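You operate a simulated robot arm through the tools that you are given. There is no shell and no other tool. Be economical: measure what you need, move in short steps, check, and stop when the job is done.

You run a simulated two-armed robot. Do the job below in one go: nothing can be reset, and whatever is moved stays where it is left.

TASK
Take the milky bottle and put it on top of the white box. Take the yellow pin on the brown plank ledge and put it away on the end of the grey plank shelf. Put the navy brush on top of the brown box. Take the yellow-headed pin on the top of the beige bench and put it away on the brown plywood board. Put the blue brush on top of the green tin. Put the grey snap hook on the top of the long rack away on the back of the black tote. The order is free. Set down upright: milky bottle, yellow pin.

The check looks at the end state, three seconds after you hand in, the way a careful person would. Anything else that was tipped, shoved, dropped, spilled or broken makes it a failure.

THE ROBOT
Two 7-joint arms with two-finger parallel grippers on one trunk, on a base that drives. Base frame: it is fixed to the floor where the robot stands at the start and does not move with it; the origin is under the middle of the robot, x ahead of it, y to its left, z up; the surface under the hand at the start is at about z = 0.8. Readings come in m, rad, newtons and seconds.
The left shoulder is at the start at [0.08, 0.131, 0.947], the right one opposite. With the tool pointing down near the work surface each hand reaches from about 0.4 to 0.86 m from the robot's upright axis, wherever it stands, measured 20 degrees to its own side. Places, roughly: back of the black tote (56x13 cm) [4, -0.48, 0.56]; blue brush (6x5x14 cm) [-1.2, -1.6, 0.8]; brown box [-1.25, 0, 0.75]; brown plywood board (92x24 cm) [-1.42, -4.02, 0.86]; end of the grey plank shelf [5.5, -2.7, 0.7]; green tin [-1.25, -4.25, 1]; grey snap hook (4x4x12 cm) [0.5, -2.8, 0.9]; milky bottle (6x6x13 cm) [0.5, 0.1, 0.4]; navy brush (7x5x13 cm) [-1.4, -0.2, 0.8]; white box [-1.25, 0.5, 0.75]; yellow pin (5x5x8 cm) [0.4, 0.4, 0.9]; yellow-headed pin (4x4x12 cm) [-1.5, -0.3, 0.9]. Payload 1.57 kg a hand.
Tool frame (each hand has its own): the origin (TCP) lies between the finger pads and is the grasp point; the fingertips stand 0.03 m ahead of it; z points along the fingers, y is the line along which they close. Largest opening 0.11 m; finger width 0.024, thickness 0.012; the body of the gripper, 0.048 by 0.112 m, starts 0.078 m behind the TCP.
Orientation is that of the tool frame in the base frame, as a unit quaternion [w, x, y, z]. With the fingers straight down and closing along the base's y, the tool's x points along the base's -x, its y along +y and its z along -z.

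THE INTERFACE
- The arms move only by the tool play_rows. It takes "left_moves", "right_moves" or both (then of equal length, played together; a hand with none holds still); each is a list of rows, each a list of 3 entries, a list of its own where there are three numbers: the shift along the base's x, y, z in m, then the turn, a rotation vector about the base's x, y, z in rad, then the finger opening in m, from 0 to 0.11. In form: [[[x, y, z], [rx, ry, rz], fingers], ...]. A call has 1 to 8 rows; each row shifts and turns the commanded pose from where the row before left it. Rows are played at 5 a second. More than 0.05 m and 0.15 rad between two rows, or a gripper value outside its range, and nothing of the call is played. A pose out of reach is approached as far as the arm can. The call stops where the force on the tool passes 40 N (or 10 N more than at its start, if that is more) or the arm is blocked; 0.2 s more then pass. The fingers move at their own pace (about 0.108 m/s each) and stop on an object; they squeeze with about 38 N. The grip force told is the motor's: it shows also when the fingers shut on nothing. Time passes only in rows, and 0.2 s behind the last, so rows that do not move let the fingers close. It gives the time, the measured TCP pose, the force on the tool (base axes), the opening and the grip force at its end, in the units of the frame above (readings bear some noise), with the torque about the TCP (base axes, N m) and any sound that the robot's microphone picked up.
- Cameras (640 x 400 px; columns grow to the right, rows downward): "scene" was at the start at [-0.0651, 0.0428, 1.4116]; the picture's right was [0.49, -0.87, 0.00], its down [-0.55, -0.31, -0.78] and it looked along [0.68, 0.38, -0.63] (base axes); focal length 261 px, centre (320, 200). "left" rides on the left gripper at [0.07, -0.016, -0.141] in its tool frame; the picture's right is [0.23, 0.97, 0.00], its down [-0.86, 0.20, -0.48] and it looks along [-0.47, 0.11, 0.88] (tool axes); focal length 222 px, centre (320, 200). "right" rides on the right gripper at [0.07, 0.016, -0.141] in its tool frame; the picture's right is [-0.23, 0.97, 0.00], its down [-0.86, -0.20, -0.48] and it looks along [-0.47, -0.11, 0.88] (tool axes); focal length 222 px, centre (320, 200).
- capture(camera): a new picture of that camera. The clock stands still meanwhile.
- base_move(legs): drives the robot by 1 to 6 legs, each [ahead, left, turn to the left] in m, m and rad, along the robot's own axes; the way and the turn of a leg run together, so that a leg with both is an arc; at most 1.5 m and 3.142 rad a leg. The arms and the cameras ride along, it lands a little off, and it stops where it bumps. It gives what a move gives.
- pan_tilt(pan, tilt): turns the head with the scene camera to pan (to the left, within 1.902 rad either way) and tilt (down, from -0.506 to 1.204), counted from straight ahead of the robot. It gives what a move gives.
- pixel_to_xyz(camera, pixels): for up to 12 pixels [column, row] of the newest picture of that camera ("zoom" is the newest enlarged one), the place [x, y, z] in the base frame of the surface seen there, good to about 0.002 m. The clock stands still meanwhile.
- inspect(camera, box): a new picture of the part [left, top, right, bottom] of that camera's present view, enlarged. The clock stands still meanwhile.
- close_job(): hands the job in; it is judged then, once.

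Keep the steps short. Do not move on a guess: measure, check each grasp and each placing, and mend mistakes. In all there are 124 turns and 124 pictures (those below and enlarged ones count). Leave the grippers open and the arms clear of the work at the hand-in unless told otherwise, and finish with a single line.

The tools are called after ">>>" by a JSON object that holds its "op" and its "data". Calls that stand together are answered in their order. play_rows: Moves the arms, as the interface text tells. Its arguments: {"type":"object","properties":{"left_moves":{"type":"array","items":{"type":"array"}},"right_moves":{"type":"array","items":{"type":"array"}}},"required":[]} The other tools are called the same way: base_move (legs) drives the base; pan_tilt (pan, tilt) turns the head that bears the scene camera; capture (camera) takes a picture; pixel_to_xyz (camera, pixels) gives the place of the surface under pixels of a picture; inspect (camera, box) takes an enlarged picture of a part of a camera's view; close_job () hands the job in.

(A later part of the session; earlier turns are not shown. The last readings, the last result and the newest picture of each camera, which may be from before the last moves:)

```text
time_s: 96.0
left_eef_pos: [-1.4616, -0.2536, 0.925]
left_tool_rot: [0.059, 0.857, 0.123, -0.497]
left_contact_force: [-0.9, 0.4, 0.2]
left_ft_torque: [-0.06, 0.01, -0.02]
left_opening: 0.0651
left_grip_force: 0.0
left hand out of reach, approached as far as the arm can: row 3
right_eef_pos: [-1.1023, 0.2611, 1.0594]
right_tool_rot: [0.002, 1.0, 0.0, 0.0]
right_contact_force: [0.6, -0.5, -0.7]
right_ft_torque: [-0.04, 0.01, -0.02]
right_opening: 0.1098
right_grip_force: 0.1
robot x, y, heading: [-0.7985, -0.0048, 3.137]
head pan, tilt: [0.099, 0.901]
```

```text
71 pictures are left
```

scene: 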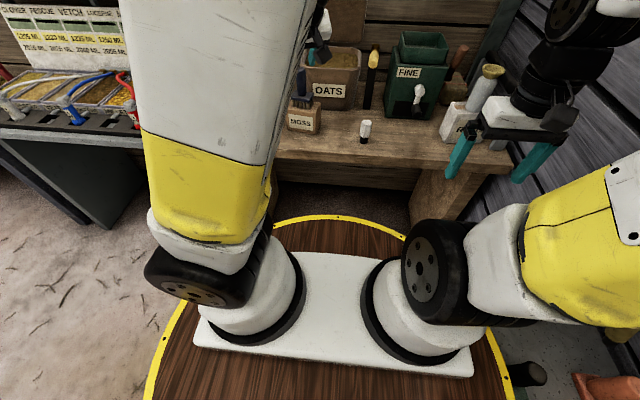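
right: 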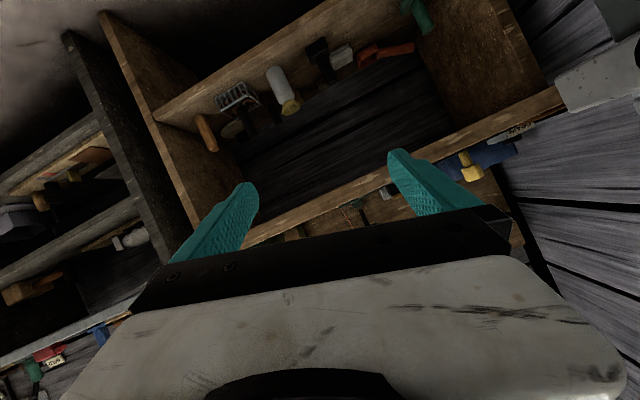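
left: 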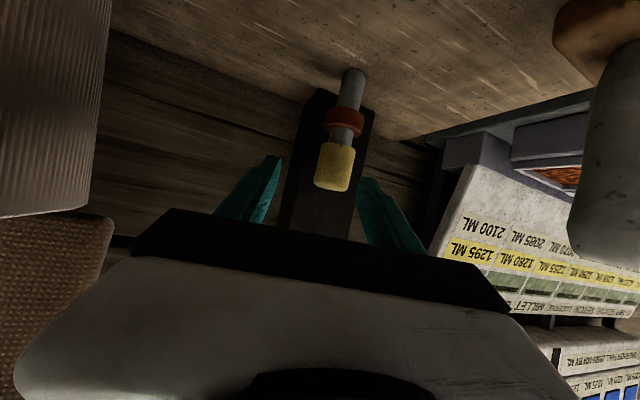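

The arm is at its reach with this attitude. I let the base bring the hand the last bit: 2.5 cm ahead, 2 cm left.

>>> {"op": "base_move", "data": {"legs": [[0.025, 0.02, 0]]}}

>>> {"op": "capture", "data": {"camera": "left"}}

>>> {"op": "pixel_to_xyz", "data": {"camera": "left", "pixels": [[330, 170], [318, 170], [345, 170], [335, 185], [335, 145]]}}

```text
time_s: 96.9
left_eef_pos: [-1.4858, -0.2744, 0.9248]
left_tool_rot: [0.059, 0.857, 0.124, -0.497]
left_contact_force: [0.8, -0.8, -0.8]
left_ft_torque: [0.01, 0.01, 0.02]
left_opening: 0.0651
left_grip_force: 0.0
right_eef_pos: [-1.1275, 0.2406, 1.0594]
right_tool_rot: [0.002, 1.0, 0.001, 0.001]
right_contact_force: [0.4, 0.7, 0.1]
right_ft_torque: [0.0, 0.01, 0.0]
right_opening: 0.1101
right_grip_force: 0.1
robot x, y, heading: [-0.825, -0.0239, -3.141]
head pan, tilt: [0.099, 0.901]
```

```text
70 pictures are left
```

left: 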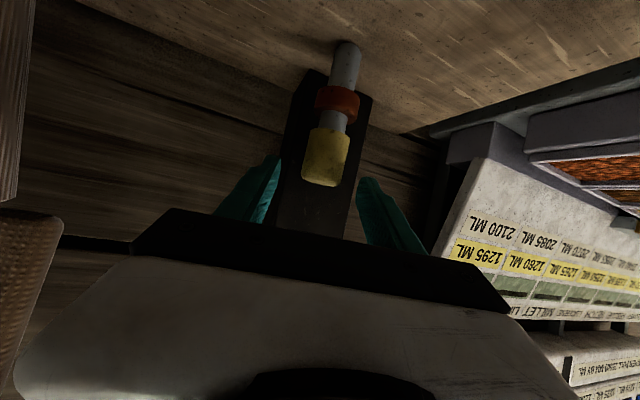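

```text
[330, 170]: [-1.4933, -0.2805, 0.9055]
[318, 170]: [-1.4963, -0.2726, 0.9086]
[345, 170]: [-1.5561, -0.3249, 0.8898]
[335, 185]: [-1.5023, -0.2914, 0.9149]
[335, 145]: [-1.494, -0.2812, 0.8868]
```

The pin is centred between the fingers. I lower 3.2 cm and advance 2 cm, then look.

>>> {"op": "play_rows", "data": {"left_moves": [[[-0.006, -0.003, -0.016], [0, 0, 0], 0.065], [[-0.012, -0.003, -0.016], [0, 0, 0], 0.065], [[0, 0, 0], [0, 0, 0], 0.065]]}}

>>> {"op": "capture", "data": {"camera": "left"}}

```text
time_s: 97.7
left_eef_pos: [-1.4968, -0.26, 0.9024]
left_tool_rot: [0.061, 0.857, 0.125, -0.496]
left_contact_force: [0.1, -0.1, 0.3]
left_ft_torque: [0.02, 0.03, -0.01]
left_opening: 0.0654
left_grip_force: 0.1
left hand out of reach, approached as far as the arm can: row 1, 2
right_eef_pos: [-1.1274, 0.2422, 1.0602]
right_tool_rot: [0.002, 1.0, 0.001, 0.001]
right_contact_force: [0.6, -0.3, -0.3]
right_ft_torque: [0.0, -0.01, -0.01]
right_opening: 0.11
right_grip_force: 0.0
robot x, y, heading: [-0.8245, -0.0189, -3.144]
head pan, tilt: [0.099, 0.901]
```

```text
69 pictures are left
```

left: 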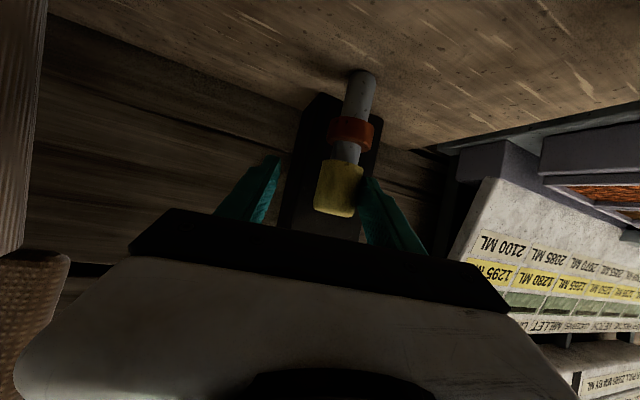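

The pin is close to the left finger; the arm can't go further left, so I shift the base 1.8 cm left.

>>> {"op": "base_move", "data": {"legs": [[0.0, 0.018, 0]]}}

>>> {"op": "capture", "data": {"camera": "left"}}

```text
time_s: 98.4
left_eef_pos: [-1.4962, -0.2781, 0.9033]
left_tool_rot: [0.061, 0.857, 0.124, -0.497]
left_contact_force: [0.9, 0.5, -0.8]
left_ft_torque: [-0.02, 0.0, -0.01]
left_opening: 0.0651
left_grip_force: 0.0
right_eef_pos: [-1.128, 0.2234, 1.0599]
right_tool_rot: [0.002, 1.0, 0.001, 0.001]
right_contact_force: [-0.1, 0.0, 0.3]
right_ft_torque: [-0.03, 0.01, 0.01]
right_opening: 0.1097
right_grip_force: 0.0
robot x, y, heading: [-0.8225, -0.0388, -3.141]
head pan, tilt: [0.099, 0.901]
```

```text
68 pictures are left
```

left: 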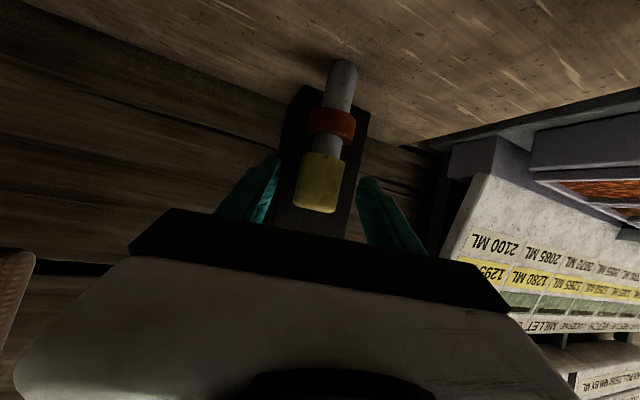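

Centred now. I close on the head and lift slightly.

>>> {"op": "play_rows", "data": {"left_moves": [[[0, 0, 0], [0, 0, 0], 0.0], [[0, 0, 0], [0, 0, 0], 0.0], [[0, 0, 0], [0, 0, 0], 0.0], [[0, 0, 0.02], [0, 0, 0], 0.0], [[0.01, 0.003, 0.02], [0, 0, 0], 0.0]]}}

>>> {"op": "capture", "data": {"camera": "left"}}

```text
time_s: 99.6
left_eef_pos: [-1.4855, -0.2746, 0.9415]
left_tool_rot: [0.061, 0.857, 0.124, -0.496]
left_contact_force: [-0.3, 0.5, -2.4]
left_ft_torque: [-0.01, -0.05, 0.01]
left_opening: 0.0325
left_grip_force: 37.6
right_eef_pos: [-1.1273, 0.2233, 1.0594]
right_tool_rot: [0.002, 1.0, 0.0, 0.001]
right_contact_force: [0.2, -0.8, -0.7]
right_ft_torque: [-0.02, -0.01, -0.02]
right_opening: 0.1099
right_grip_force: 0.0
robot x, y, heading: [-0.8236, -0.042, -3.142]
head pan, tilt: [0.099, 0.901]
```

```text
67 pictures are left
```

left: 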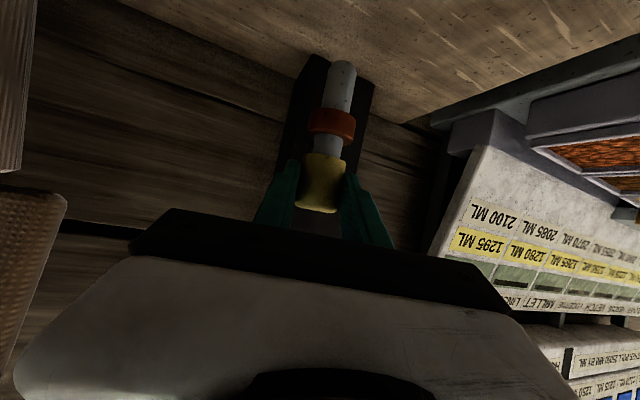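

Pin held (its foot 0.103 under the TCP). I lift it while moving right to stay clear of the scale plate, then back the base out.

>>> {"op": "play_rows", "data": {"left_moves": [[[0.006, 0.015, 0.025], [0, 0, 0], 0.0], [[0.006, 0.015, 0.025], [0, 0, 0], 0.0], [[0.006, 0.015, 0.025], [0, 0, 0], 0.0], [[0.006, 0.015, 0.025], [0, 0, 0], 0.0]]}}

>>> {"op": "base_move", "data": {"legs": [[-0.4, 0, 0]]}}

>>> {"op": "pan_tilt", "data": {"pan": 0.25, "tilt": 0.55}}

>>> {"op": "capture", "data": {"camera": "scene"}}

```text
time_s: 100.6
left_eef_pos: [-1.462, -0.215, 1.0429]
left_tool_rot: [0.061, 0.857, 0.124, -0.497]
left_contact_force: [-1.0, -0.1, -2.0]
left_ft_torque: [-0.02, -0.02, 0.01]
left_opening: 0.0328
left_grip_force: 37.8
right_eef_pos: [-1.1283, 0.2229, 1.0604]
right_tool_rot: [0.002, 1.0, 0.001, 0.0]
right_contact_force: [-0.2, 0.2, -1.1]
right_ft_torque: [0.03, -0.04, -0.01]
right_opening: 0.1099
right_grip_force: 0.0
robot x, y, heading: [-0.8265, -0.0431, -3.145]
head pan, tilt: [0.099, 0.901]
```

```text
time_s: 103.1
left_eef_pos: [-1.061, -0.2175, 1.0418]
left_tool_rot: [0.061, 0.857, 0.126, -0.496]
left_contact_force: [-0.3, 0.9, -2.6]
left_ft_torque: [0.01, -0.01, -0.01]
left_opening: 0.0326
left_grip_force: 37.9
right_eef_pos: [-0.7293, 0.2225, 1.0596]
right_tool_rot: [0.002, 1.0, 0.003, 0.001]
right_contact_force: [-0.4, -0.4, -0.3]
right_ft_torque: [-0.02, 0.02, 0.02]
right_opening: 0.11
right_grip_force: 0.0
robot x, y, heading: [-0.4232, -0.0385, -3.136]
head pan, tilt: [0.099, 0.901]
```

```text
time_s: 104.0
left_eef_pos: [-1.0616, -0.2172, 1.0414]
left_tool_rot: [0.061, 0.857, 0.126, -0.496]
left_contact_force: [0.4, 0.3, -1.7]
left_ft_torque: [0.04, -0.07, -0.05]
left_opening: 0.0326
left_grip_force: 37.9
right_eef_pos: [-0.7303, 0.2224, 1.0608]
right_tool_rot: [0.001, 1.0, 0.003, 0.001]
right_contact_force: [-0.3, 0.2, 0.6]
right_ft_torque: [-0.03, 0.01, 0.0]
right_opening: 0.11
right_grip_force: 0.1
robot x, y, heading: [-0.4242, -0.0415, -3.139]
head pan, tilt: [0.25, 0.55]
```

```text
66 pictures are left
```

scene: 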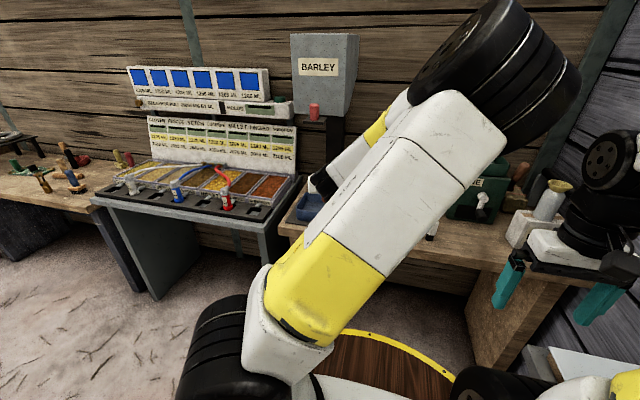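

The scale and its red cylinder look intact. Now I head for the blue brush: back off a little and drive sideways to y≈-1.8.

>>> {"op": "base_move", "data": {"legs": [[-0.15, 0, 0], [0, 1.4, 0], [0, 0.35, 0]]}}

>>> {"op": "pan_tilt", "data": {"pan": -0.2, "tilt": 0.55}}

>>> {"op": "capture", "data": {"camera": "scene"}}

```text
time_s: 113.6
left_eef_pos: [-0.8866, -1.9447, 1.0414]
left_tool_rot: [0.064, 0.856, 0.132, -0.497]
left_contact_force: [-0.1, 0.3, -2.1]
left_ft_torque: [0.02, -0.04, -0.01]
left_opening: 0.0327
left_grip_force: 37.7
right_eef_pos: [-0.5606, -1.4997, 1.0598]
right_tool_rot: [0.002, 1.0, 0.01, 0.001]
right_contact_force: [-0.1, -0.3, 0.0]
right_ft_torque: [0.0, 0.01, 0.01]
right_opening: 0.1104
right_grip_force: 0.0
robot x, y, heading: [-0.2523, -1.7577, -3.12]
head pan, tilt: [0.25, 0.55]
```

```text
time_s: 114.5
left_eef_pos: [-0.8858, -1.9443, 1.0424]
left_tool_rot: [0.064, 0.856, 0.131, -0.496]
left_contact_force: [0.6, 0.8, -3.0]
left_ft_torque: [-0.01, -0.02, -0.01]
left_opening: 0.0326
left_grip_force: 37.9
right_eef_pos: [-0.5604, -1.5008, 1.0603]
right_tool_rot: [0.002, 1.0, 0.011, 0.001]
right_contact_force: [0.2, 0.6, 0.4]
right_ft_torque: [0.0, 0.03, 0.02]
right_opening: 0.1101
right_grip_force: 0.1
robot x, y, heading: [-0.2514, -1.7551, -3.127]
head pan, tilt: [-0.201, 0.55]
```

```text
65 pictures are left
```

scene: 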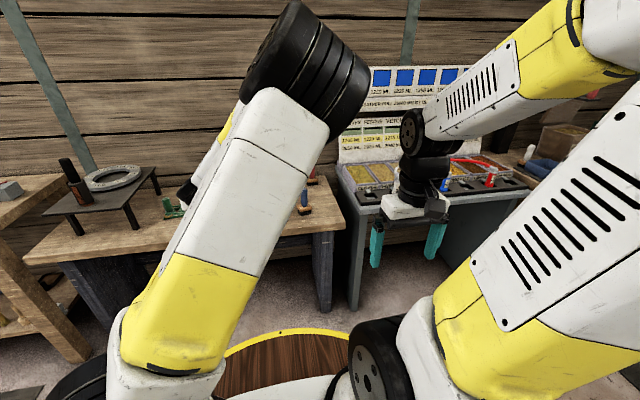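

I see something red/blue near (305,200). I enlarge and measure.

>>> {"op": "inspect", "data": {"camera": "scene", "box": [140, 160, 360, 260]}}

>>> {"op": "pixel_to_xyz", "data": {"camera": "scene", "pixels": [[303, 197], [303, 212], [312, 180], [175, 208], [320, 225], [75, 190], [100, 205]]}}

```text
2.91 times, centred on (250, 210) of scene
```

zoom: 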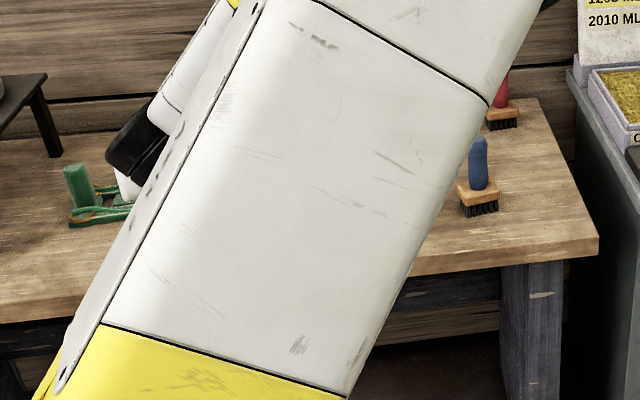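

```text
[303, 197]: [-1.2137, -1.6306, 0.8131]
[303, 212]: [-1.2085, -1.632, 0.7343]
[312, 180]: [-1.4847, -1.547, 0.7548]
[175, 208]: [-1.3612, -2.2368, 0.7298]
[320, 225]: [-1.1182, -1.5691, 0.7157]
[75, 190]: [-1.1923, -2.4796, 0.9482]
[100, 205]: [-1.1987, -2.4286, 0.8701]
```

Blue brush: handle at (-1.22,-1.63), bench z≈0.715. I drive 0.4 m ahead, slightly left, so the right hand can reach it pointing down.

>>> {"op": "base_move", "data": {"legs": [[0.4, 0.08, 0]]}}

>>> {"op": "capture", "data": {"camera": "right"}}

```text
time_s: 117.0
left_eef_pos: [-1.2815, -2.0346, 1.0406]
left_tool_rot: [0.066, 0.855, 0.134, -0.496]
left_contact_force: [-0.4, -0.2, -2.5]
left_ft_torque: [0.03, -0.05, -0.02]
left_opening: 0.0326
left_grip_force: 38.0
right_eef_pos: [-0.9589, -1.5908, 1.0605]
right_tool_rot: [0.001, 1.0, 0.012, 0.001]
right_contact_force: [-0.5, 0.3, 0.2]
right_ft_torque: [-0.03, 0.0, 0.03]
right_opening: 0.1099
right_grip_force: 0.0
robot x, y, heading: [-0.6471, -1.849, -3.118]
head pan, tilt: [-0.201, 0.55]
```

```text
63 pictures are left
```

right: 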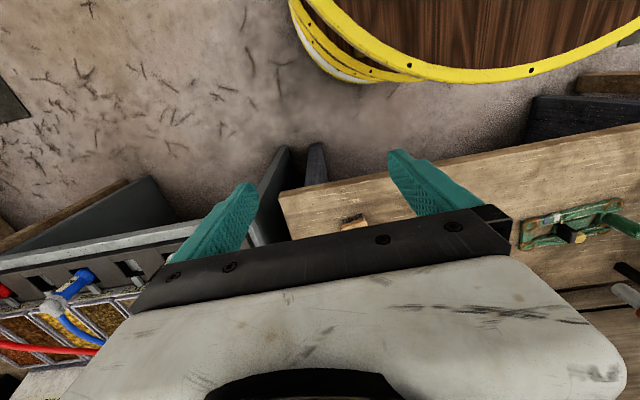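

The brush head is just at (355,220), mostly hidden. I move the hand 0.2 m forward and look again.

>>> {"op": "play_rows", "data": {"right_moves": [[[-0.045, -0.005, -0.01], [0, 0, 0], 0.08], [[-0.045, -0.005, -0.01], [0, 0, 0], 0.08], [[-0.045, -0.005, -0.01], [0, 0, 0], 0.08], [[-0.045, -0.005, -0.01], [0, 0, 0], 0.08], [[-0.045, -0.005, -0.01], [0, 0, 0], 0.08]]}}

>>> {"op": "capture", "data": {"camera": "right"}}

```text
time_s: 118.2
left_eef_pos: [-1.2819, -2.0355, 1.0403]
left_tool_rot: [0.066, 0.856, 0.133, -0.496]
left_contact_force: [0.7, 0.3, -2.3]
left_ft_torque: [-0.01, -0.04, 0.0]
left_opening: 0.0328
left_grip_force: 37.9
right_eef_pos: [-1.1855, -1.6132, 1.0117]
right_tool_rot: [0.002, 1.0, 0.012, 0.0]
right_contact_force: [0.9, 0.7, 0.1]
right_ft_torque: [0.01, 0.06, -0.03]
right_opening: 0.0803
right_grip_force: 0.0
robot x, y, heading: [-0.6486, -1.8457, -3.12]
head pan, tilt: [-0.201, 0.55]
```

```text
62 pictures are left
```

right: 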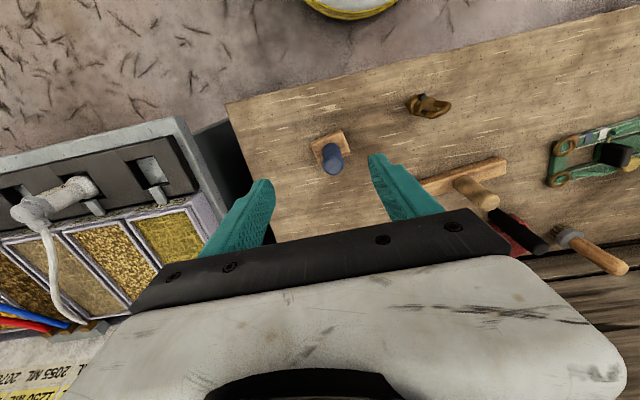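

>>> {"op": "pixel_to_xyz", "data": {"camera": "right", "pixels": [[333, 167], [325, 160], [341, 162], [332, 150], [316, 140], [338, 134], [349, 160], [290, 180]]}}

>>> {"op": "inspect", "data": {"camera": "right", "box": [280, 110, 400, 200]}}

```text
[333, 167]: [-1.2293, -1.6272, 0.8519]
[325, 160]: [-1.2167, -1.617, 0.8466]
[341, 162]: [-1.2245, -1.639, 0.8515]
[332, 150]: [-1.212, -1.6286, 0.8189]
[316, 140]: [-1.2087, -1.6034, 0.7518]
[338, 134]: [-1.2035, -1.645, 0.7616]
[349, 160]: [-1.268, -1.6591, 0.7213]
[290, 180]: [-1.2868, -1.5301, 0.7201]
```

```text
4.44 times, centred on (340, 155) of right
```

zoom: 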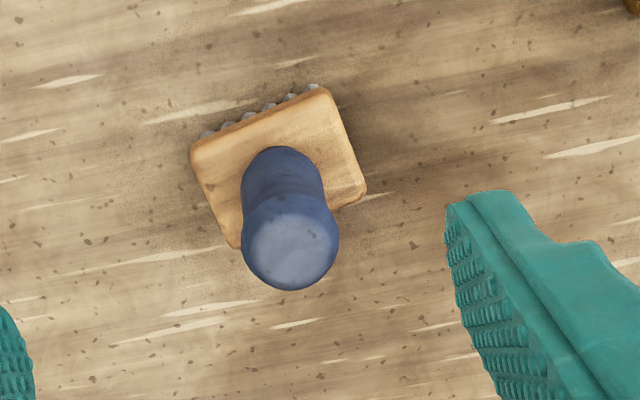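

Handle axis ≈(-1.226,-1.629), top z 0.852. I move above it, descend to z 0.82, then close.

>>> {"op": "play_rows", "data": {"right_moves": [[[-0.0405, -0.016, -0.015], [0, 0, 0], 0.07], [[0, 0, -0.045], [0, 0, 0], 0.07], [[0, 0, -0.045], [0, 0, 0], 0.07], [[0, 0, -0.045], [0, 0, 0], 0.07], [[0, 0, -0.04], [0, 0, 0], 0.07], [[0, 0, 0], [0, 0, 0], 0.0], [[0, 0, 0], [0, 0, 0], 0.0], [[0, 0, 0], [0, 0, 0], 0.0]]}}

>>> {"op": "capture", "data": {"camera": "right"}}

```text
time_s: 120.0
left_eef_pos: [-1.2837, -2.0351, 1.0422]
left_tool_rot: [0.066, 0.855, 0.134, -0.496]
left_contact_force: [-0.3, 0.2, -2.5]
left_ft_torque: [0.01, -0.05, 0.0]
left_opening: 0.0325
left_grip_force: 38.0
right_eef_pos: [-1.2251, -1.6302, 0.8206]
right_tool_rot: [0.001, 1.0, 0.011, 0.0]
right_contact_force: [0.6, -0.1, -0.3]
right_ft_torque: [0.0, -0.01, -0.01]
right_opening: 0.031
right_grip_force: 38.3
robot x, y, heading: [-0.6507, -1.8438, -3.123]
head pan, tilt: [-0.201, 0.55]
```

```text
60 pictures are left
```

right: 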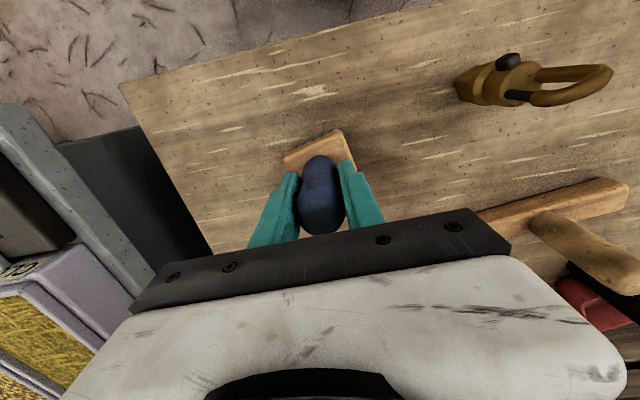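

Brush held. I lift, retract, and drive down the corridor toward y≈-3.9.

>>> {"op": "play_rows", "data": {"right_moves": [[[0, 0, 0.045], [0, 0, 0], 0.0], [[0, 0, 0.045], [0, 0, 0], 0.0], [[0, 0, 0.045], [0, 0, 0], 0.0], [[0, 0, 0.045], [0, 0, 0], 0.0], [[0.02, 0, 0.04], [0, 0, 0], 0.0], [[0.04, 0, 0.02], [0, 0, 0], 0.0], [[0.04, 0, 0.02], [0, 0, 0], 0.0]]}}

>>> {"op": "base_move", "data": {"legs": [[-0.4, 0, 0], [0, 1.2, 0], [0, 0.8, 0]]}}

>>> {"op": "pan_tilt", "data": {"pan": 0.1, "tilt": 0.55}}

>>> {"op": "capture", "data": {"camera": "scene"}}

```text
time_s: 121.7
left_eef_pos: [-1.2835, -2.0354, 1.0405]
left_tool_rot: [0.067, 0.856, 0.134, -0.495]
left_contact_force: [-0.3, -0.7, -2.6]
left_ft_torque: [-0.01, -0.05, 0.03]
left_opening: 0.0326
left_grip_force: 38.1
right_eef_pos: [-1.1245, -1.6316, 1.0795]
right_tool_rot: [0.001, 1.0, 0.013, 0.001]
right_contact_force: [-0.1, -0.3, -1.8]
right_ft_torque: [-0.01, -0.04, -0.03]
right_opening: 0.0312
right_grip_force: 37.5
robot x, y, heading: [-0.6499, -1.8438, -3.122]
head pan, tilt: [-0.201, 0.55]
```

```text
time_s: 133.5
left_eef_pos: [-0.8281, -3.9937, 1.0413]
left_tool_rot: [0.067, 0.855, 0.137, -0.495]
left_contact_force: [0.2, 0.3, -2.4]
left_ft_torque: [0.0, -0.03, 0.01]
left_opening: 0.0325
left_grip_force: 38.8
right_eef_pos: [-0.6725, -3.5879, 1.0783]
right_tool_rot: [0.001, 1.0, 0.017, 0.001]
right_contact_force: [0.5, -0.4, -1.3]
right_ft_torque: [0.01, -0.02, 0.0]
right_opening: 0.0311
right_grip_force: 38.2
robot x, y, heading: [-0.193, -3.7969, -3.11]
head pan, tilt: [-0.201, 0.55]
```

```text
time_s: 134.3
left_eef_pos: [-0.8277, -3.9935, 1.0412]
left_tool_rot: [0.068, 0.855, 0.137, -0.496]
left_contact_force: [0.3, 0.7, -2.5]
left_ft_torque: [0.02, -0.06, 0.0]
left_opening: 0.0327
left_grip_force: 37.9
right_eef_pos: [-0.6716, -3.5887, 1.0784]
right_tool_rot: [0.002, 1.0, 0.016, 0.001]
right_contact_force: [-0.8, 0.1, -1.9]
right_ft_torque: [0.01, 0.0, -0.01]
right_opening: 0.031
right_grip_force: 38.7
robot x, y, heading: [-0.1962, -3.7985, -3.115]
head pan, tilt: [0.099, 0.55]
```

```text
59 pictures are left
```

scene: 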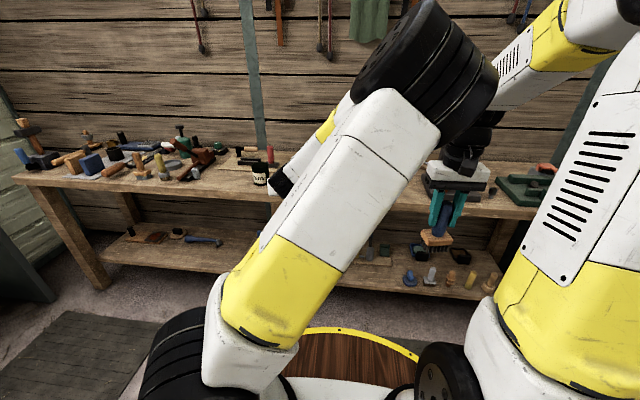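

I need a clear look at the board and the green tin; I check the left hand's view and an enlarged scene view.

>>> {"op": "capture", "data": {"camera": "left"}}

>>> {"op": "inspect", "data": {"camera": "scene", "box": [10, 100, 300, 260]}}

>>> {"op": "pixel_to_xyz", "data": {"camera": "scene", "pixels": [[260, 170], [262, 182], [248, 158], [270, 155], [240, 185], [200, 195], [180, 135], [450, 205]]}}

```text
58 pictures are left
```

left: 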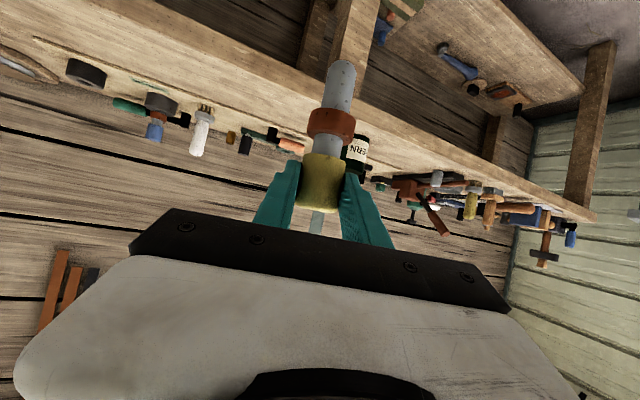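

```text
2.21 times, centred on (155, 180) of scene
```

zoom: 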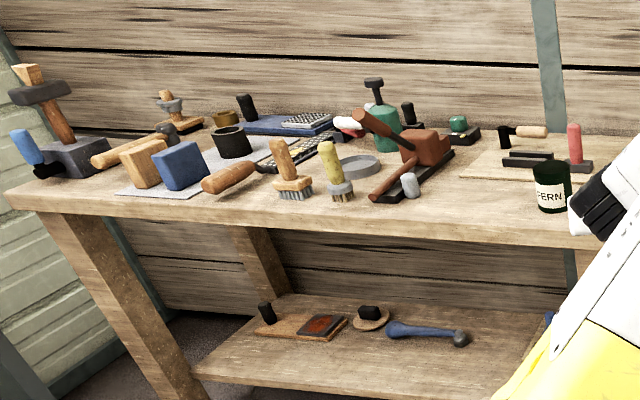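

```text
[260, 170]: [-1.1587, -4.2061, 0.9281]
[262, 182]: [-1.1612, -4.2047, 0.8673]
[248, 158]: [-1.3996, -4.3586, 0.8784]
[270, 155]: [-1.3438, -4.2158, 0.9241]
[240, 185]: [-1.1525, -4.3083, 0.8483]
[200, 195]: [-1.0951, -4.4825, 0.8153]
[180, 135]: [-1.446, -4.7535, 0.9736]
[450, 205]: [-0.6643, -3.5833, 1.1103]
```

The dark-green FERN tin stands at about (-1.2,-4.2). To view the board from above I'll use the right hand's down-looking camera: raise the left hand a bit, shift left, go ahead.

>>> {"op": "play_rows", "data": {"left_moves": [[[0, 0, 0.045], [0, 0, 0], 0.0], [[0, 0, 0.045], [0, 0, 0], 0.0], [[0, 0, 0.03], [0, 0, 0], 0.0]]}}

>>> {"op": "base_move", "data": {"legs": [[0, 0.36, -0.02], [0.36, 0, 0]]}}

>>> {"op": "capture", "data": {"camera": "right"}}

>>> {"op": "capture", "data": {"camera": "scene"}}

```text
time_s: 135.1
left_eef_pos: [-0.8277, -3.9931, 1.1612]
left_tool_rot: [0.068, 0.855, 0.137, -0.496]
left_contact_force: [-0.3, 0.1, -2.1]
left_ft_torque: [0.0, -0.04, 0.01]
left_opening: 0.0326
left_grip_force: 37.7
right_eef_pos: [-0.6726, -3.5883, 1.0795]
right_tool_rot: [0.002, 1.0, 0.017, 0.0]
right_contact_force: [0.1, -0.1, -1.2]
right_ft_torque: [-0.01, 0.01, 0.03]
right_opening: 0.0312
right_grip_force: 38.2
robot x, y, heading: [-0.195, -3.7992, -3.109]
head pan, tilt: [0.099, 0.55]
```

```text
time_s: 139.4
left_eef_pos: [-1.1835, -4.3479, 1.1626]
left_tool_rot: [0.063, 0.856, 0.13, -0.496]
left_contact_force: [-0.5, 0.1, -2.0]
left_ft_torque: [-0.02, -0.07, 0.01]
left_opening: 0.0328
left_grip_force: 38.1
right_eef_pos: [-1.0218, -3.9467, 1.0793]
right_tool_rot: [0.002, 1.0, 0.007, 0.001]
right_contact_force: [0.6, -0.3, -1.2]
right_ft_torque: [-0.02, 0.03, 0.03]
right_opening: 0.0312
right_grip_force: 38.1
robot x, y, heading: [-0.5441, -4.1674, -3.127]
head pan, tilt: [0.099, 0.55]
```

```text
56 pictures are left
```

right: 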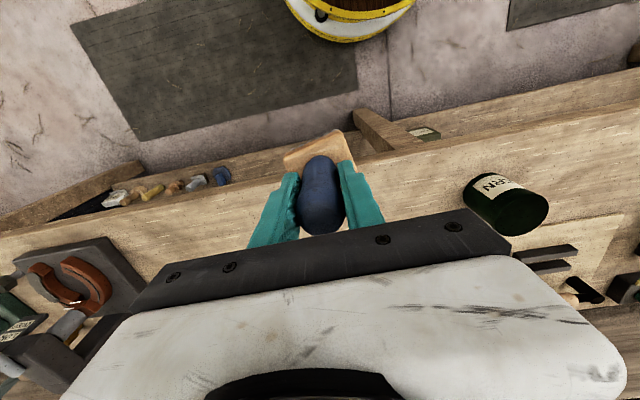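

```text
55 pictures are left
```

scene: 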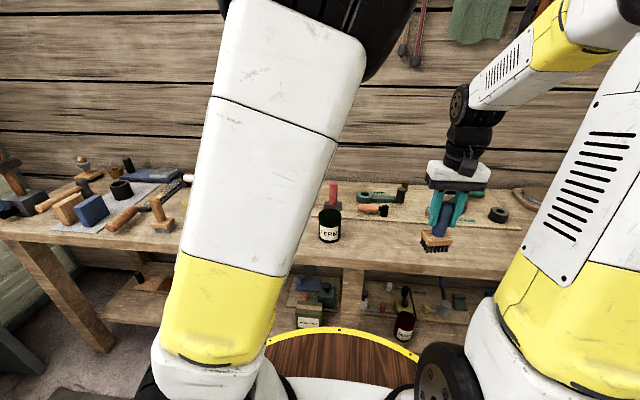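

Good gap view. I enlarge the board area and measure the tin and board.

>>> {"op": "inspect", "data": {"camera": "scene", "box": [290, 160, 540, 270]}}

>>> {"op": "pixel_to_xyz", "data": {"camera": "scene", "pixels": [[330, 212], [320, 213], [341, 213], [330, 220], [330, 240], [372, 220], [395, 215], [410, 205], [480, 210], [400, 235]]}}

>>> {"op": "pixel_to_xyz", "data": {"camera": "right", "pixels": [[513, 213], [490, 218], [540, 200], [515, 232], [515, 190], [600, 235], [560, 232], [590, 160]]}}

```text
2.56 times, centred on (415, 215) of scene
```

zoom: 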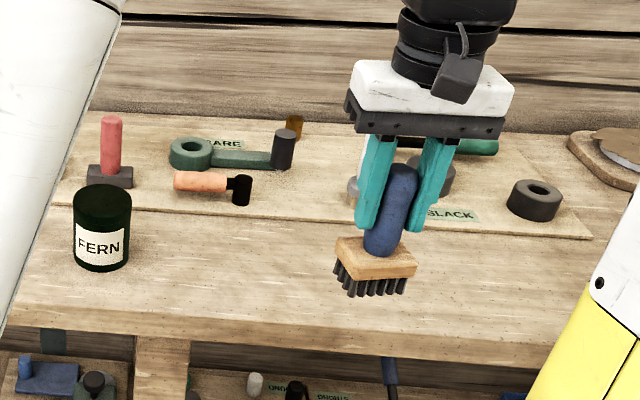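

```text
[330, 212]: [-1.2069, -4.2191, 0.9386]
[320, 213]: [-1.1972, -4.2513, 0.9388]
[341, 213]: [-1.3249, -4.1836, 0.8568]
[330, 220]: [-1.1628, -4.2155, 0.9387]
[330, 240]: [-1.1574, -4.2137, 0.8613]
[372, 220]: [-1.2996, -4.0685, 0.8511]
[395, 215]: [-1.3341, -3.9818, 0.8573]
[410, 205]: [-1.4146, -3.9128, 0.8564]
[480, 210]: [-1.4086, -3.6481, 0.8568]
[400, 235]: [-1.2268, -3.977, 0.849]
```

```text
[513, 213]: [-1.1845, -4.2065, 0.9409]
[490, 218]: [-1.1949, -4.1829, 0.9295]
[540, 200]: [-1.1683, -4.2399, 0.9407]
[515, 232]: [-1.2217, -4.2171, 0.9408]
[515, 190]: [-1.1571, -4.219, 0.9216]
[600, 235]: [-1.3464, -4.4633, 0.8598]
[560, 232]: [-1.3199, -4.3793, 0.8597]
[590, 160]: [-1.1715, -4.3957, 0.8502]
```

Tin top is flat at z 0.940, centre ≈(-1.197,-4.218). I shift the base 0.27 m left so the right hand lines up with it, and first measure free space on the board.

>>> {"op": "pixel_to_xyz", "data": {"camera": "zoom", "pixels": [[240, 190], [300, 190], [352, 190], [300, 212], [290, 155], [210, 213], [540, 215], [512, 195], [455, 212], [560, 235], [320, 160]]}}

>>> {"op": "base_move", "data": {"legs": [[0, 0.27, 0]]}}

>>> {"op": "capture", "data": {"camera": "scene"}}

```text
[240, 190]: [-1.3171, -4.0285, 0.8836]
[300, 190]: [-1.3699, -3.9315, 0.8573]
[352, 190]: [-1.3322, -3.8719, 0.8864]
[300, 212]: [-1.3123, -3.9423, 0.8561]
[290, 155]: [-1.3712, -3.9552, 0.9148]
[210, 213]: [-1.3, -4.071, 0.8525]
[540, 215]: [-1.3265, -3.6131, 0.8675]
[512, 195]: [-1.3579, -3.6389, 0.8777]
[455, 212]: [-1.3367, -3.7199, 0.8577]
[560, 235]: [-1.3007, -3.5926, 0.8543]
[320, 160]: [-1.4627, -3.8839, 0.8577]
```

```text
time_s: 141.3
left_eef_pos: [-1.1786, -4.6224, 1.1616]
left_tool_rot: [0.064, 0.855, 0.131, -0.497]
left_contact_force: [-0.2, 0.2, -2.6]
left_ft_torque: [0.0, -0.03, 0.01]
left_opening: 0.0328
left_grip_force: 37.8
right_eef_pos: [-1.018, -4.2195, 1.0785]
right_tool_rot: [0.002, 1.0, 0.008, 0.001]
right_contact_force: [-0.5, 0.6, -1.4]
right_ft_torque: [0.0, -0.01, -0.02]
right_opening: 0.0309
right_grip_force: 37.7
robot x, y, heading: [-0.546, -4.4385, -3.124]
head pan, tilt: [0.099, 0.55]
```

```text
53 pictures are left
```

scene: 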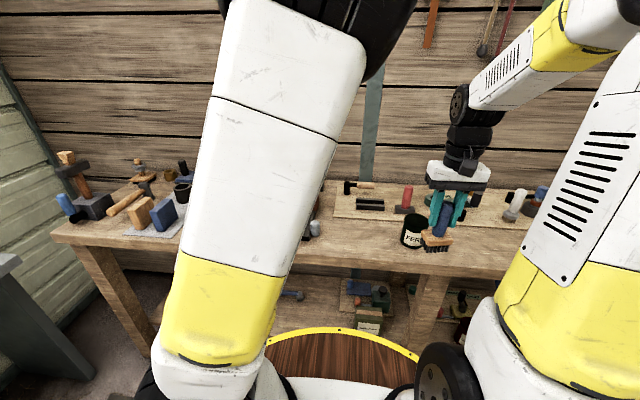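

I move the brush 0.178 m forward over the tin and check.

>>> {"op": "play_rows", "data": {"right_moves": [[[-0.045, 0, 0], [0, 0, 0], 0.0], [[-0.045, 0, 0], [0, 0, 0], 0.0], [[-0.045, 0, 0], [0, 0, 0], 0.0], [[-0.043, 0.001, 0], [0, 0, 0], 0.0]]}}

>>> {"op": "inspect", "data": {"camera": "scene", "box": [370, 160, 510, 260]}}

>>> {"op": "capture", "data": {"camera": "right"}}

```text
time_s: 142.3
left_eef_pos: [-1.1778, -4.6222, 1.1621]
left_tool_rot: [0.065, 0.856, 0.131, -0.496]
left_contact_force: [-0.8, 0.0, -2.3]
left_ft_torque: [-0.01, -0.03, 0.02]
left_opening: 0.0323
left_grip_force: 38.2
right_eef_pos: [-1.1934, -4.2198, 1.0757]
right_tool_rot: [0.002, 1.0, 0.008, 0.001]
right_contact_force: [0.8, -0.6, -1.4]
right_ft_torque: [0.01, 0.02, 0.02]
right_opening: 0.0308
right_grip_force: 38.2
robot x, y, heading: [-0.5413, -4.4391, -3.12]
head pan, tilt: [0.099, 0.55]
```

```text
4.00 times, centred on (440, 210) of scene
```

zoom: 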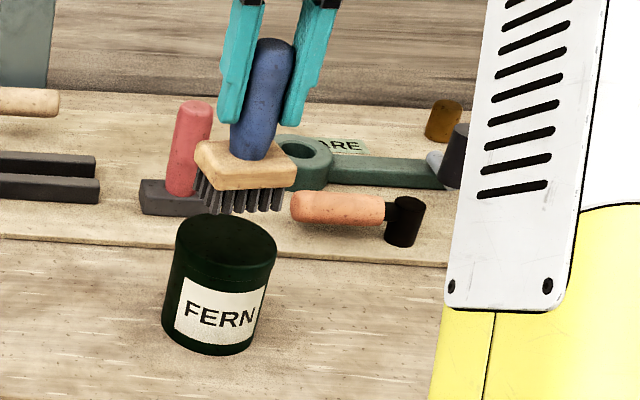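

```text
51 pictures are left
```

right: 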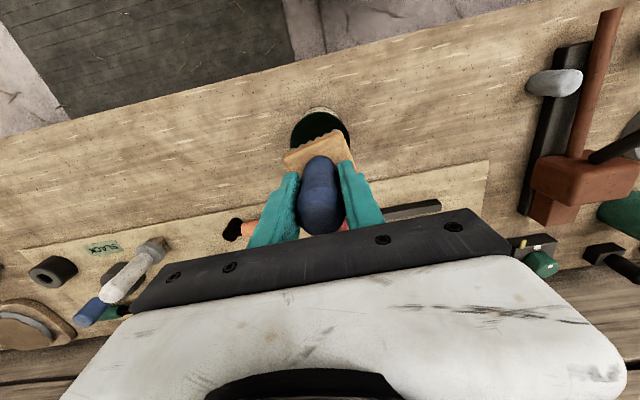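

I measure the brush head and tin top corners for centring.

>>> {"op": "pixel_to_xyz", "data": {"camera": "zoom", "pixels": [[199, 155], [250, 188], [292, 170], [294, 148], [205, 142], [182, 240], [270, 250], [225, 275], [230, 240], [235, 218]]}}

>>> {"op": "pixel_to_xyz", "data": {"camera": "right", "pixels": [[286, 158], [340, 135], [350, 160], [293, 130], [318, 112], [347, 128]]}}

```text
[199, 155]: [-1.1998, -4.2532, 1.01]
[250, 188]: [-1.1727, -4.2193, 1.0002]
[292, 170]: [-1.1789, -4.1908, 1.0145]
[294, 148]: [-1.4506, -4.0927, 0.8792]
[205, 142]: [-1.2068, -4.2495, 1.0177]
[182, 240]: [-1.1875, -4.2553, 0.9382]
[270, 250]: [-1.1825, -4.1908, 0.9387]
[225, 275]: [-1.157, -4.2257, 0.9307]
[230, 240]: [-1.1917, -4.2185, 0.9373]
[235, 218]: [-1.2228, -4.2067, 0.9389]
```

```text
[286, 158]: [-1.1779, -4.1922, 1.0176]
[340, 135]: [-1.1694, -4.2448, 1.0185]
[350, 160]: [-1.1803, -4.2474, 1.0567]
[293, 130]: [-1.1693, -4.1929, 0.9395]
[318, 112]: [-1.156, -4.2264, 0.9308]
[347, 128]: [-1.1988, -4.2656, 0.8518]
```

Head centre ≈(-1.196,-4.220), tin centre ≈(-1.195,-4.218): aligned. I lower gently.

>>> {"op": "play_rows", "data": {"right_moves": [[[0, 0, -0.02], [0, 0, 0], 0.0], [[0, 0, -0.012], [0, 0, 0], 0.0], [[0, 0, -0.004], [0, 0, 0], 0.0], [[0, 0, -0.002], [0, 0, 0], 0.0], [[0, 0, 0], [0, 0, 0], 0.0]]}}

>>> {"op": "inspect", "data": {"camera": "scene", "box": [370, 160, 510, 260]}}

```text
time_s: 143.5
left_eef_pos: [-1.1786, -4.6219, 1.1606]
left_tool_rot: [0.065, 0.856, 0.131, -0.496]
left_contact_force: [0.8, 0.3, -2.1]
left_ft_torque: [0.03, -0.04, -0.06]
left_opening: 0.0328
left_grip_force: 37.9
right_eef_pos: [-1.1943, -4.2203, 1.0399]
right_tool_rot: [0.002, 1.0, 0.009, 0.002]
right_contact_force: [0.3, -1.2, -1.0]
right_ft_torque: [0.0, 0.0, 0.01]
right_opening: 0.0309
right_grip_force: 38.0
robot x, y, heading: [-0.5432, -4.4382, -3.124]
head pan, tilt: [0.099, 0.55]
```

```text
4.00 times, centred on (440, 210) of scene
```

zoom: 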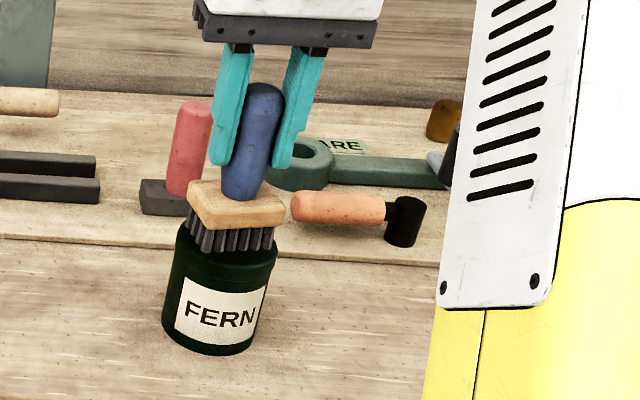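

Almost touching; force still only the weight. I lower a few more millimetres.

>>> {"op": "play_rows", "data": {"right_moves": [[[0, 0, -0.003], [0, 0, 0], 0.0], [[0, 0, -0.002], [0, 0, 0], 0.0], [[0, 0, 0], [0, 0, 0], 0.0]]}}

```text
time_s: 144.4
left_eef_pos: [-1.1778, -4.6226, 1.1616]
left_tool_rot: [0.065, 0.856, 0.13, -0.496]
left_contact_force: [-0.2, -0.8, -1.6]
left_ft_torque: [0.06, -0.02, -0.04]
left_opening: 0.0327
left_grip_force: 38.1
right_eef_pos: [-1.1951, -4.22, 1.039]
right_tool_rot: [0.002, 1.0, 0.009, -0.002]
right_contact_force: [5.0, -0.4, 10.1]
right_ft_torque: [0.05, -0.67, -0.02]
right_opening: 0.031
right_grip_force: 38.5
robot x, y, heading: [-0.5428, -4.4391, -3.122]
head pan, tilt: [0.099, 0.55]
stopped in row 3 (right hand): the force on the tool passed its limit at 41 N (the readings are from after the stop); the commanded pose is now the measured one
```

Contact made. I open and lift straight up.

>>> {"op": "play_rows", "data": {"right_moves": [[[0, 0, 0.001], [0, 0, 0], 0.0], [[0, 0, 0], [0, 0, 0], 0.07], [[0, 0, 0], [0, 0, 0], 0.07], [[0, 0, 0.03], [0, 0, 0], 0.07], [[0, 0, 0.045], [0, 0, 0], 0.07], [[0, 0, 0.045], [0, 0, 0], 0.07], [[0.02, 0, 0.04], [0, 0, 0], 0.07]]}}

>>> {"op": "inspect", "data": {"camera": "scene", "box": [370, 160, 510, 260]}}

```text
time_s: 146.0
left_eef_pos: [-1.1796, -4.622, 1.1614]
left_tool_rot: [0.065, 0.856, 0.131, -0.496]
left_contact_force: [-0.5, -0.4, -2.4]
left_ft_torque: [0.0, -0.06, -0.01]
left_opening: 0.0326
left_grip_force: 37.6
right_eef_pos: [-1.1749, -4.2204, 1.1977]
right_tool_rot: [0.001, 1.0, 0.009, -0.001]
right_contact_force: [-0.9, -0.2, 0.2]
right_ft_torque: [0.01, -0.01, -0.01]
right_opening: 0.0699
right_grip_force: 0.0
robot x, y, heading: [-0.5411, -4.4349, -3.127]
head pan, tilt: [0.099, 0.55]
```

```text
4.00 times, centred on (440, 210) of scene
```

zoom: 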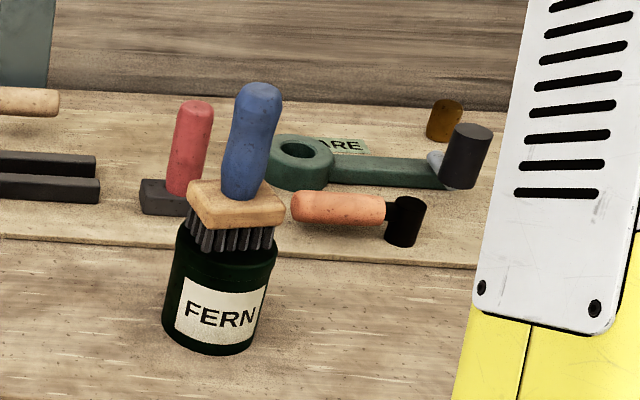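

The blue brush stands on the tin. Now I look for a free place on the board with the right hand's view.

>>> {"op": "capture", "data": {"camera": "right"}}

```text
48 pictures are left
```

right: 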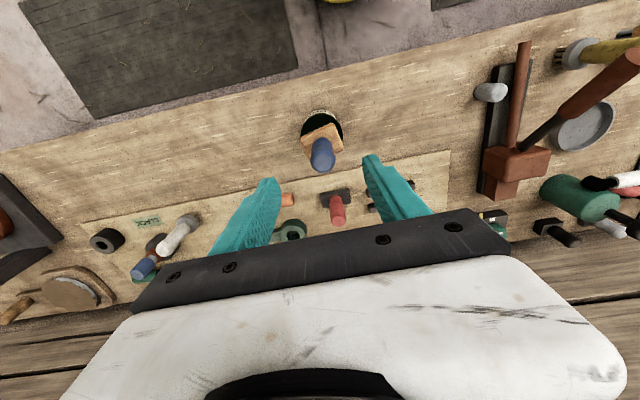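

>>> {"op": "pixel_to_xyz", "data": {"camera": "right", "pixels": [[427, 178], [438, 160], [440, 195], [412, 182], [425, 200], [449, 154], [335, 190], [339, 205], [210, 207], [225, 200], [195, 215], [380, 190]]}}

>>> {"op": "inspect", "data": {"camera": "right", "box": [340, 120, 520, 240]}}

```text
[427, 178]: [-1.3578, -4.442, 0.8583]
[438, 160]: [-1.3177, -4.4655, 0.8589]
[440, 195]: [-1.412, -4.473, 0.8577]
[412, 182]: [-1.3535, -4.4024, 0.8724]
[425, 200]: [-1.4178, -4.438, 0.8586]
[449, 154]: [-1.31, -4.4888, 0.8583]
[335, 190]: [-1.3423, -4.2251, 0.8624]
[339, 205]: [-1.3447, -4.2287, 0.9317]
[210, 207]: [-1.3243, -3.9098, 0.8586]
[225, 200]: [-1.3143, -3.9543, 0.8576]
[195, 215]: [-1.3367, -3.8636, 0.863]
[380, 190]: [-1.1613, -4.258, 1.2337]
```

```text
3.33 times, centred on (430, 180) of right
```

zoom: 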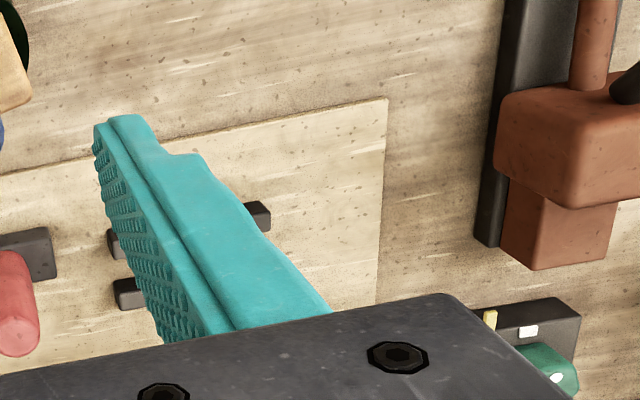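

The free end of the board is around (-1.345,-4.45), z 0.858. I check the red tool beside it, then shift the base so the left hand can reach there.

>>> {"op": "pixel_to_xyz", "data": {"camera": "zoom", "pixels": [[500, 150], [560, 130], [510, 60], [590, 30], [495, 230], [262, 215], [245, 290], [560, 235], [520, 310]]}}

>>> {"op": "base_move", "data": {"legs": [[0.1, -0.235, 0]]}}

>>> {"op": "capture", "data": {"camera": "left"}}

>>> {"op": "capture", "data": {"camera": "right"}}

```text
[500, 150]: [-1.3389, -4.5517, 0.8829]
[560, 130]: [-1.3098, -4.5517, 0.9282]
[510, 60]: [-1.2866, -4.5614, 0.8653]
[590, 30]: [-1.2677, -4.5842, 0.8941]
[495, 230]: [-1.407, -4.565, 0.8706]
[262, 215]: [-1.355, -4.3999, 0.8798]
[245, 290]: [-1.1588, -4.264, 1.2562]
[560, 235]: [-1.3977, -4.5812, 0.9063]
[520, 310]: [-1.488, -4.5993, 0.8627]
```

```text
time_s: 147.8
left_eef_pos: [-1.2806, -4.3814, 1.1617]
left_tool_rot: [0.062, 0.856, 0.128, -0.497]
left_contact_force: [0.6, -0.3, -2.9]
left_ft_torque: [0.01, -0.05, -0.02]
left_opening: 0.0326
left_grip_force: 37.9
right_eef_pos: [-1.2756, -3.9808, 1.1974]
right_tool_rot: [0.002, 1.0, 0.006, -0.002]
right_contact_force: [0.4, -0.4, -0.7]
right_ft_torque: [-0.02, -0.03, -0.01]
right_opening: 0.0699
right_grip_force: 0.1
robot x, y, heading: [-0.6447, -4.2006, -3.131]
head pan, tilt: [0.099, 0.55]
```

```text
46 pictures are left
```

left: 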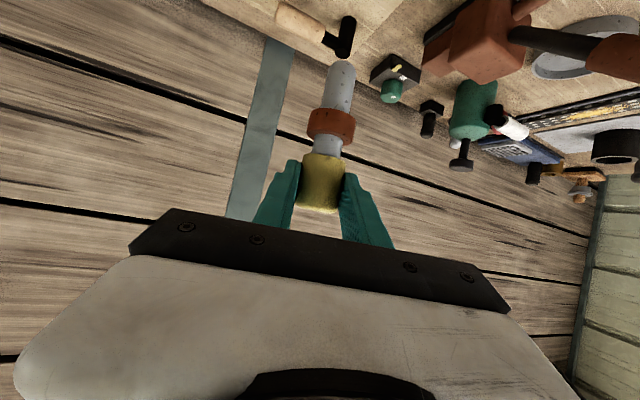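

```text
45 pictures are left
```

right: 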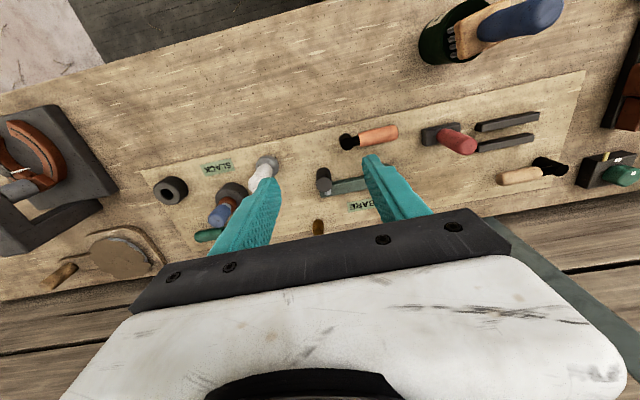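

The board's left end is free. I move the pin over (-1.348,-4.452) and lower partway.

>>> {"op": "play_rows", "data": {"left_moves": [[[-0.028, -0.034, 0], [0, 0, 0], 0.0], [[-0.028, -0.034, 0], [0, 0, 0], 0.0], [[0, 0, -0.045], [0, 0, 0], 0.0], [[0, 0, -0.045], [0, 0, 0], 0.0], [[0, 0, -0.045], [0, 0, 0], 0.0], [[0, 0, -0.03], [0, 0, 0], 0.0]]}}

>>> {"op": "inspect", "data": {"camera": "right", "box": [440, 40, 640, 200]}}

>>> {"op": "capture", "data": {"camera": "left"}}

```text
time_s: 149.2
left_eef_pos: [-1.3374, -4.4516, 0.9986]
left_tool_rot: [0.064, 0.856, 0.13, -0.496]
left_contact_force: [0.0, -0.7, -1.7]
left_ft_torque: [0.01, -0.05, -0.03]
left_opening: 0.0326
left_grip_force: 37.7
right_eef_pos: [-1.2739, -3.9818, 1.1986]
right_tool_rot: [0.002, 1.0, 0.007, -0.001]
right_contact_force: [0.8, 0.1, -1.1]
right_ft_torque: [0.03, 0.01, 0.02]
right_opening: 0.0696
right_grip_force: 0.0
robot x, y, heading: [-0.6465, -4.1992, -3.129]
head pan, tilt: [0.099, 0.55]
```

```text
2.50 times, centred on (540, 120) of right
```

zoom: 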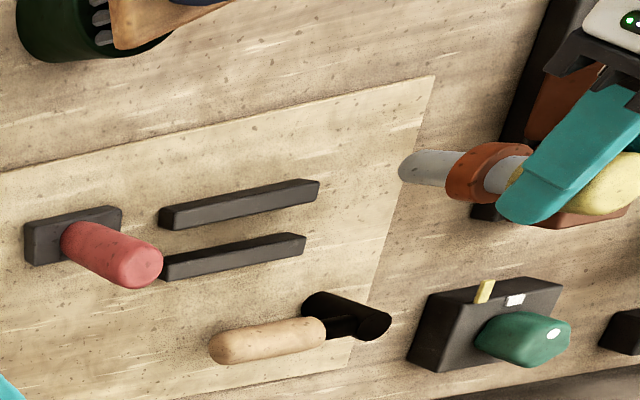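

```text
43 pictures are left
```

left: 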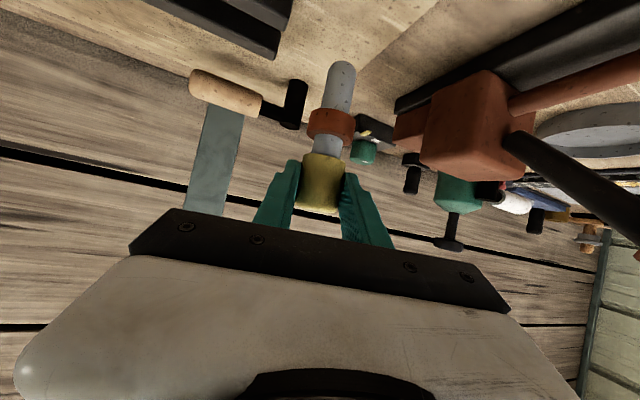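

>>> {"op": "pixel_to_xyz", "data": {"camera": "zoom", "pixels": [[404, 166], [412, 180], [415, 155], [430, 80], [318, 185], [400, 205]]}}

>>> {"op": "pixel_to_xyz", "data": {"camera": "left", "pixels": [[340, 65], [330, 80], [352, 80], [340, 100]]}}

```text
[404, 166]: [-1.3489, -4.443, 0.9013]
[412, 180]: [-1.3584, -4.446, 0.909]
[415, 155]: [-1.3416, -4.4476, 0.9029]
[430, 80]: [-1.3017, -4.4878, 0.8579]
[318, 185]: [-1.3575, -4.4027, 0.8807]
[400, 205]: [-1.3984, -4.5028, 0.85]
```

```text
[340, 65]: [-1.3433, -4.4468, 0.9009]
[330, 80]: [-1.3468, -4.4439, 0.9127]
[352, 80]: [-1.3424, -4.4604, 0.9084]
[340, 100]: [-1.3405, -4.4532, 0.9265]
```

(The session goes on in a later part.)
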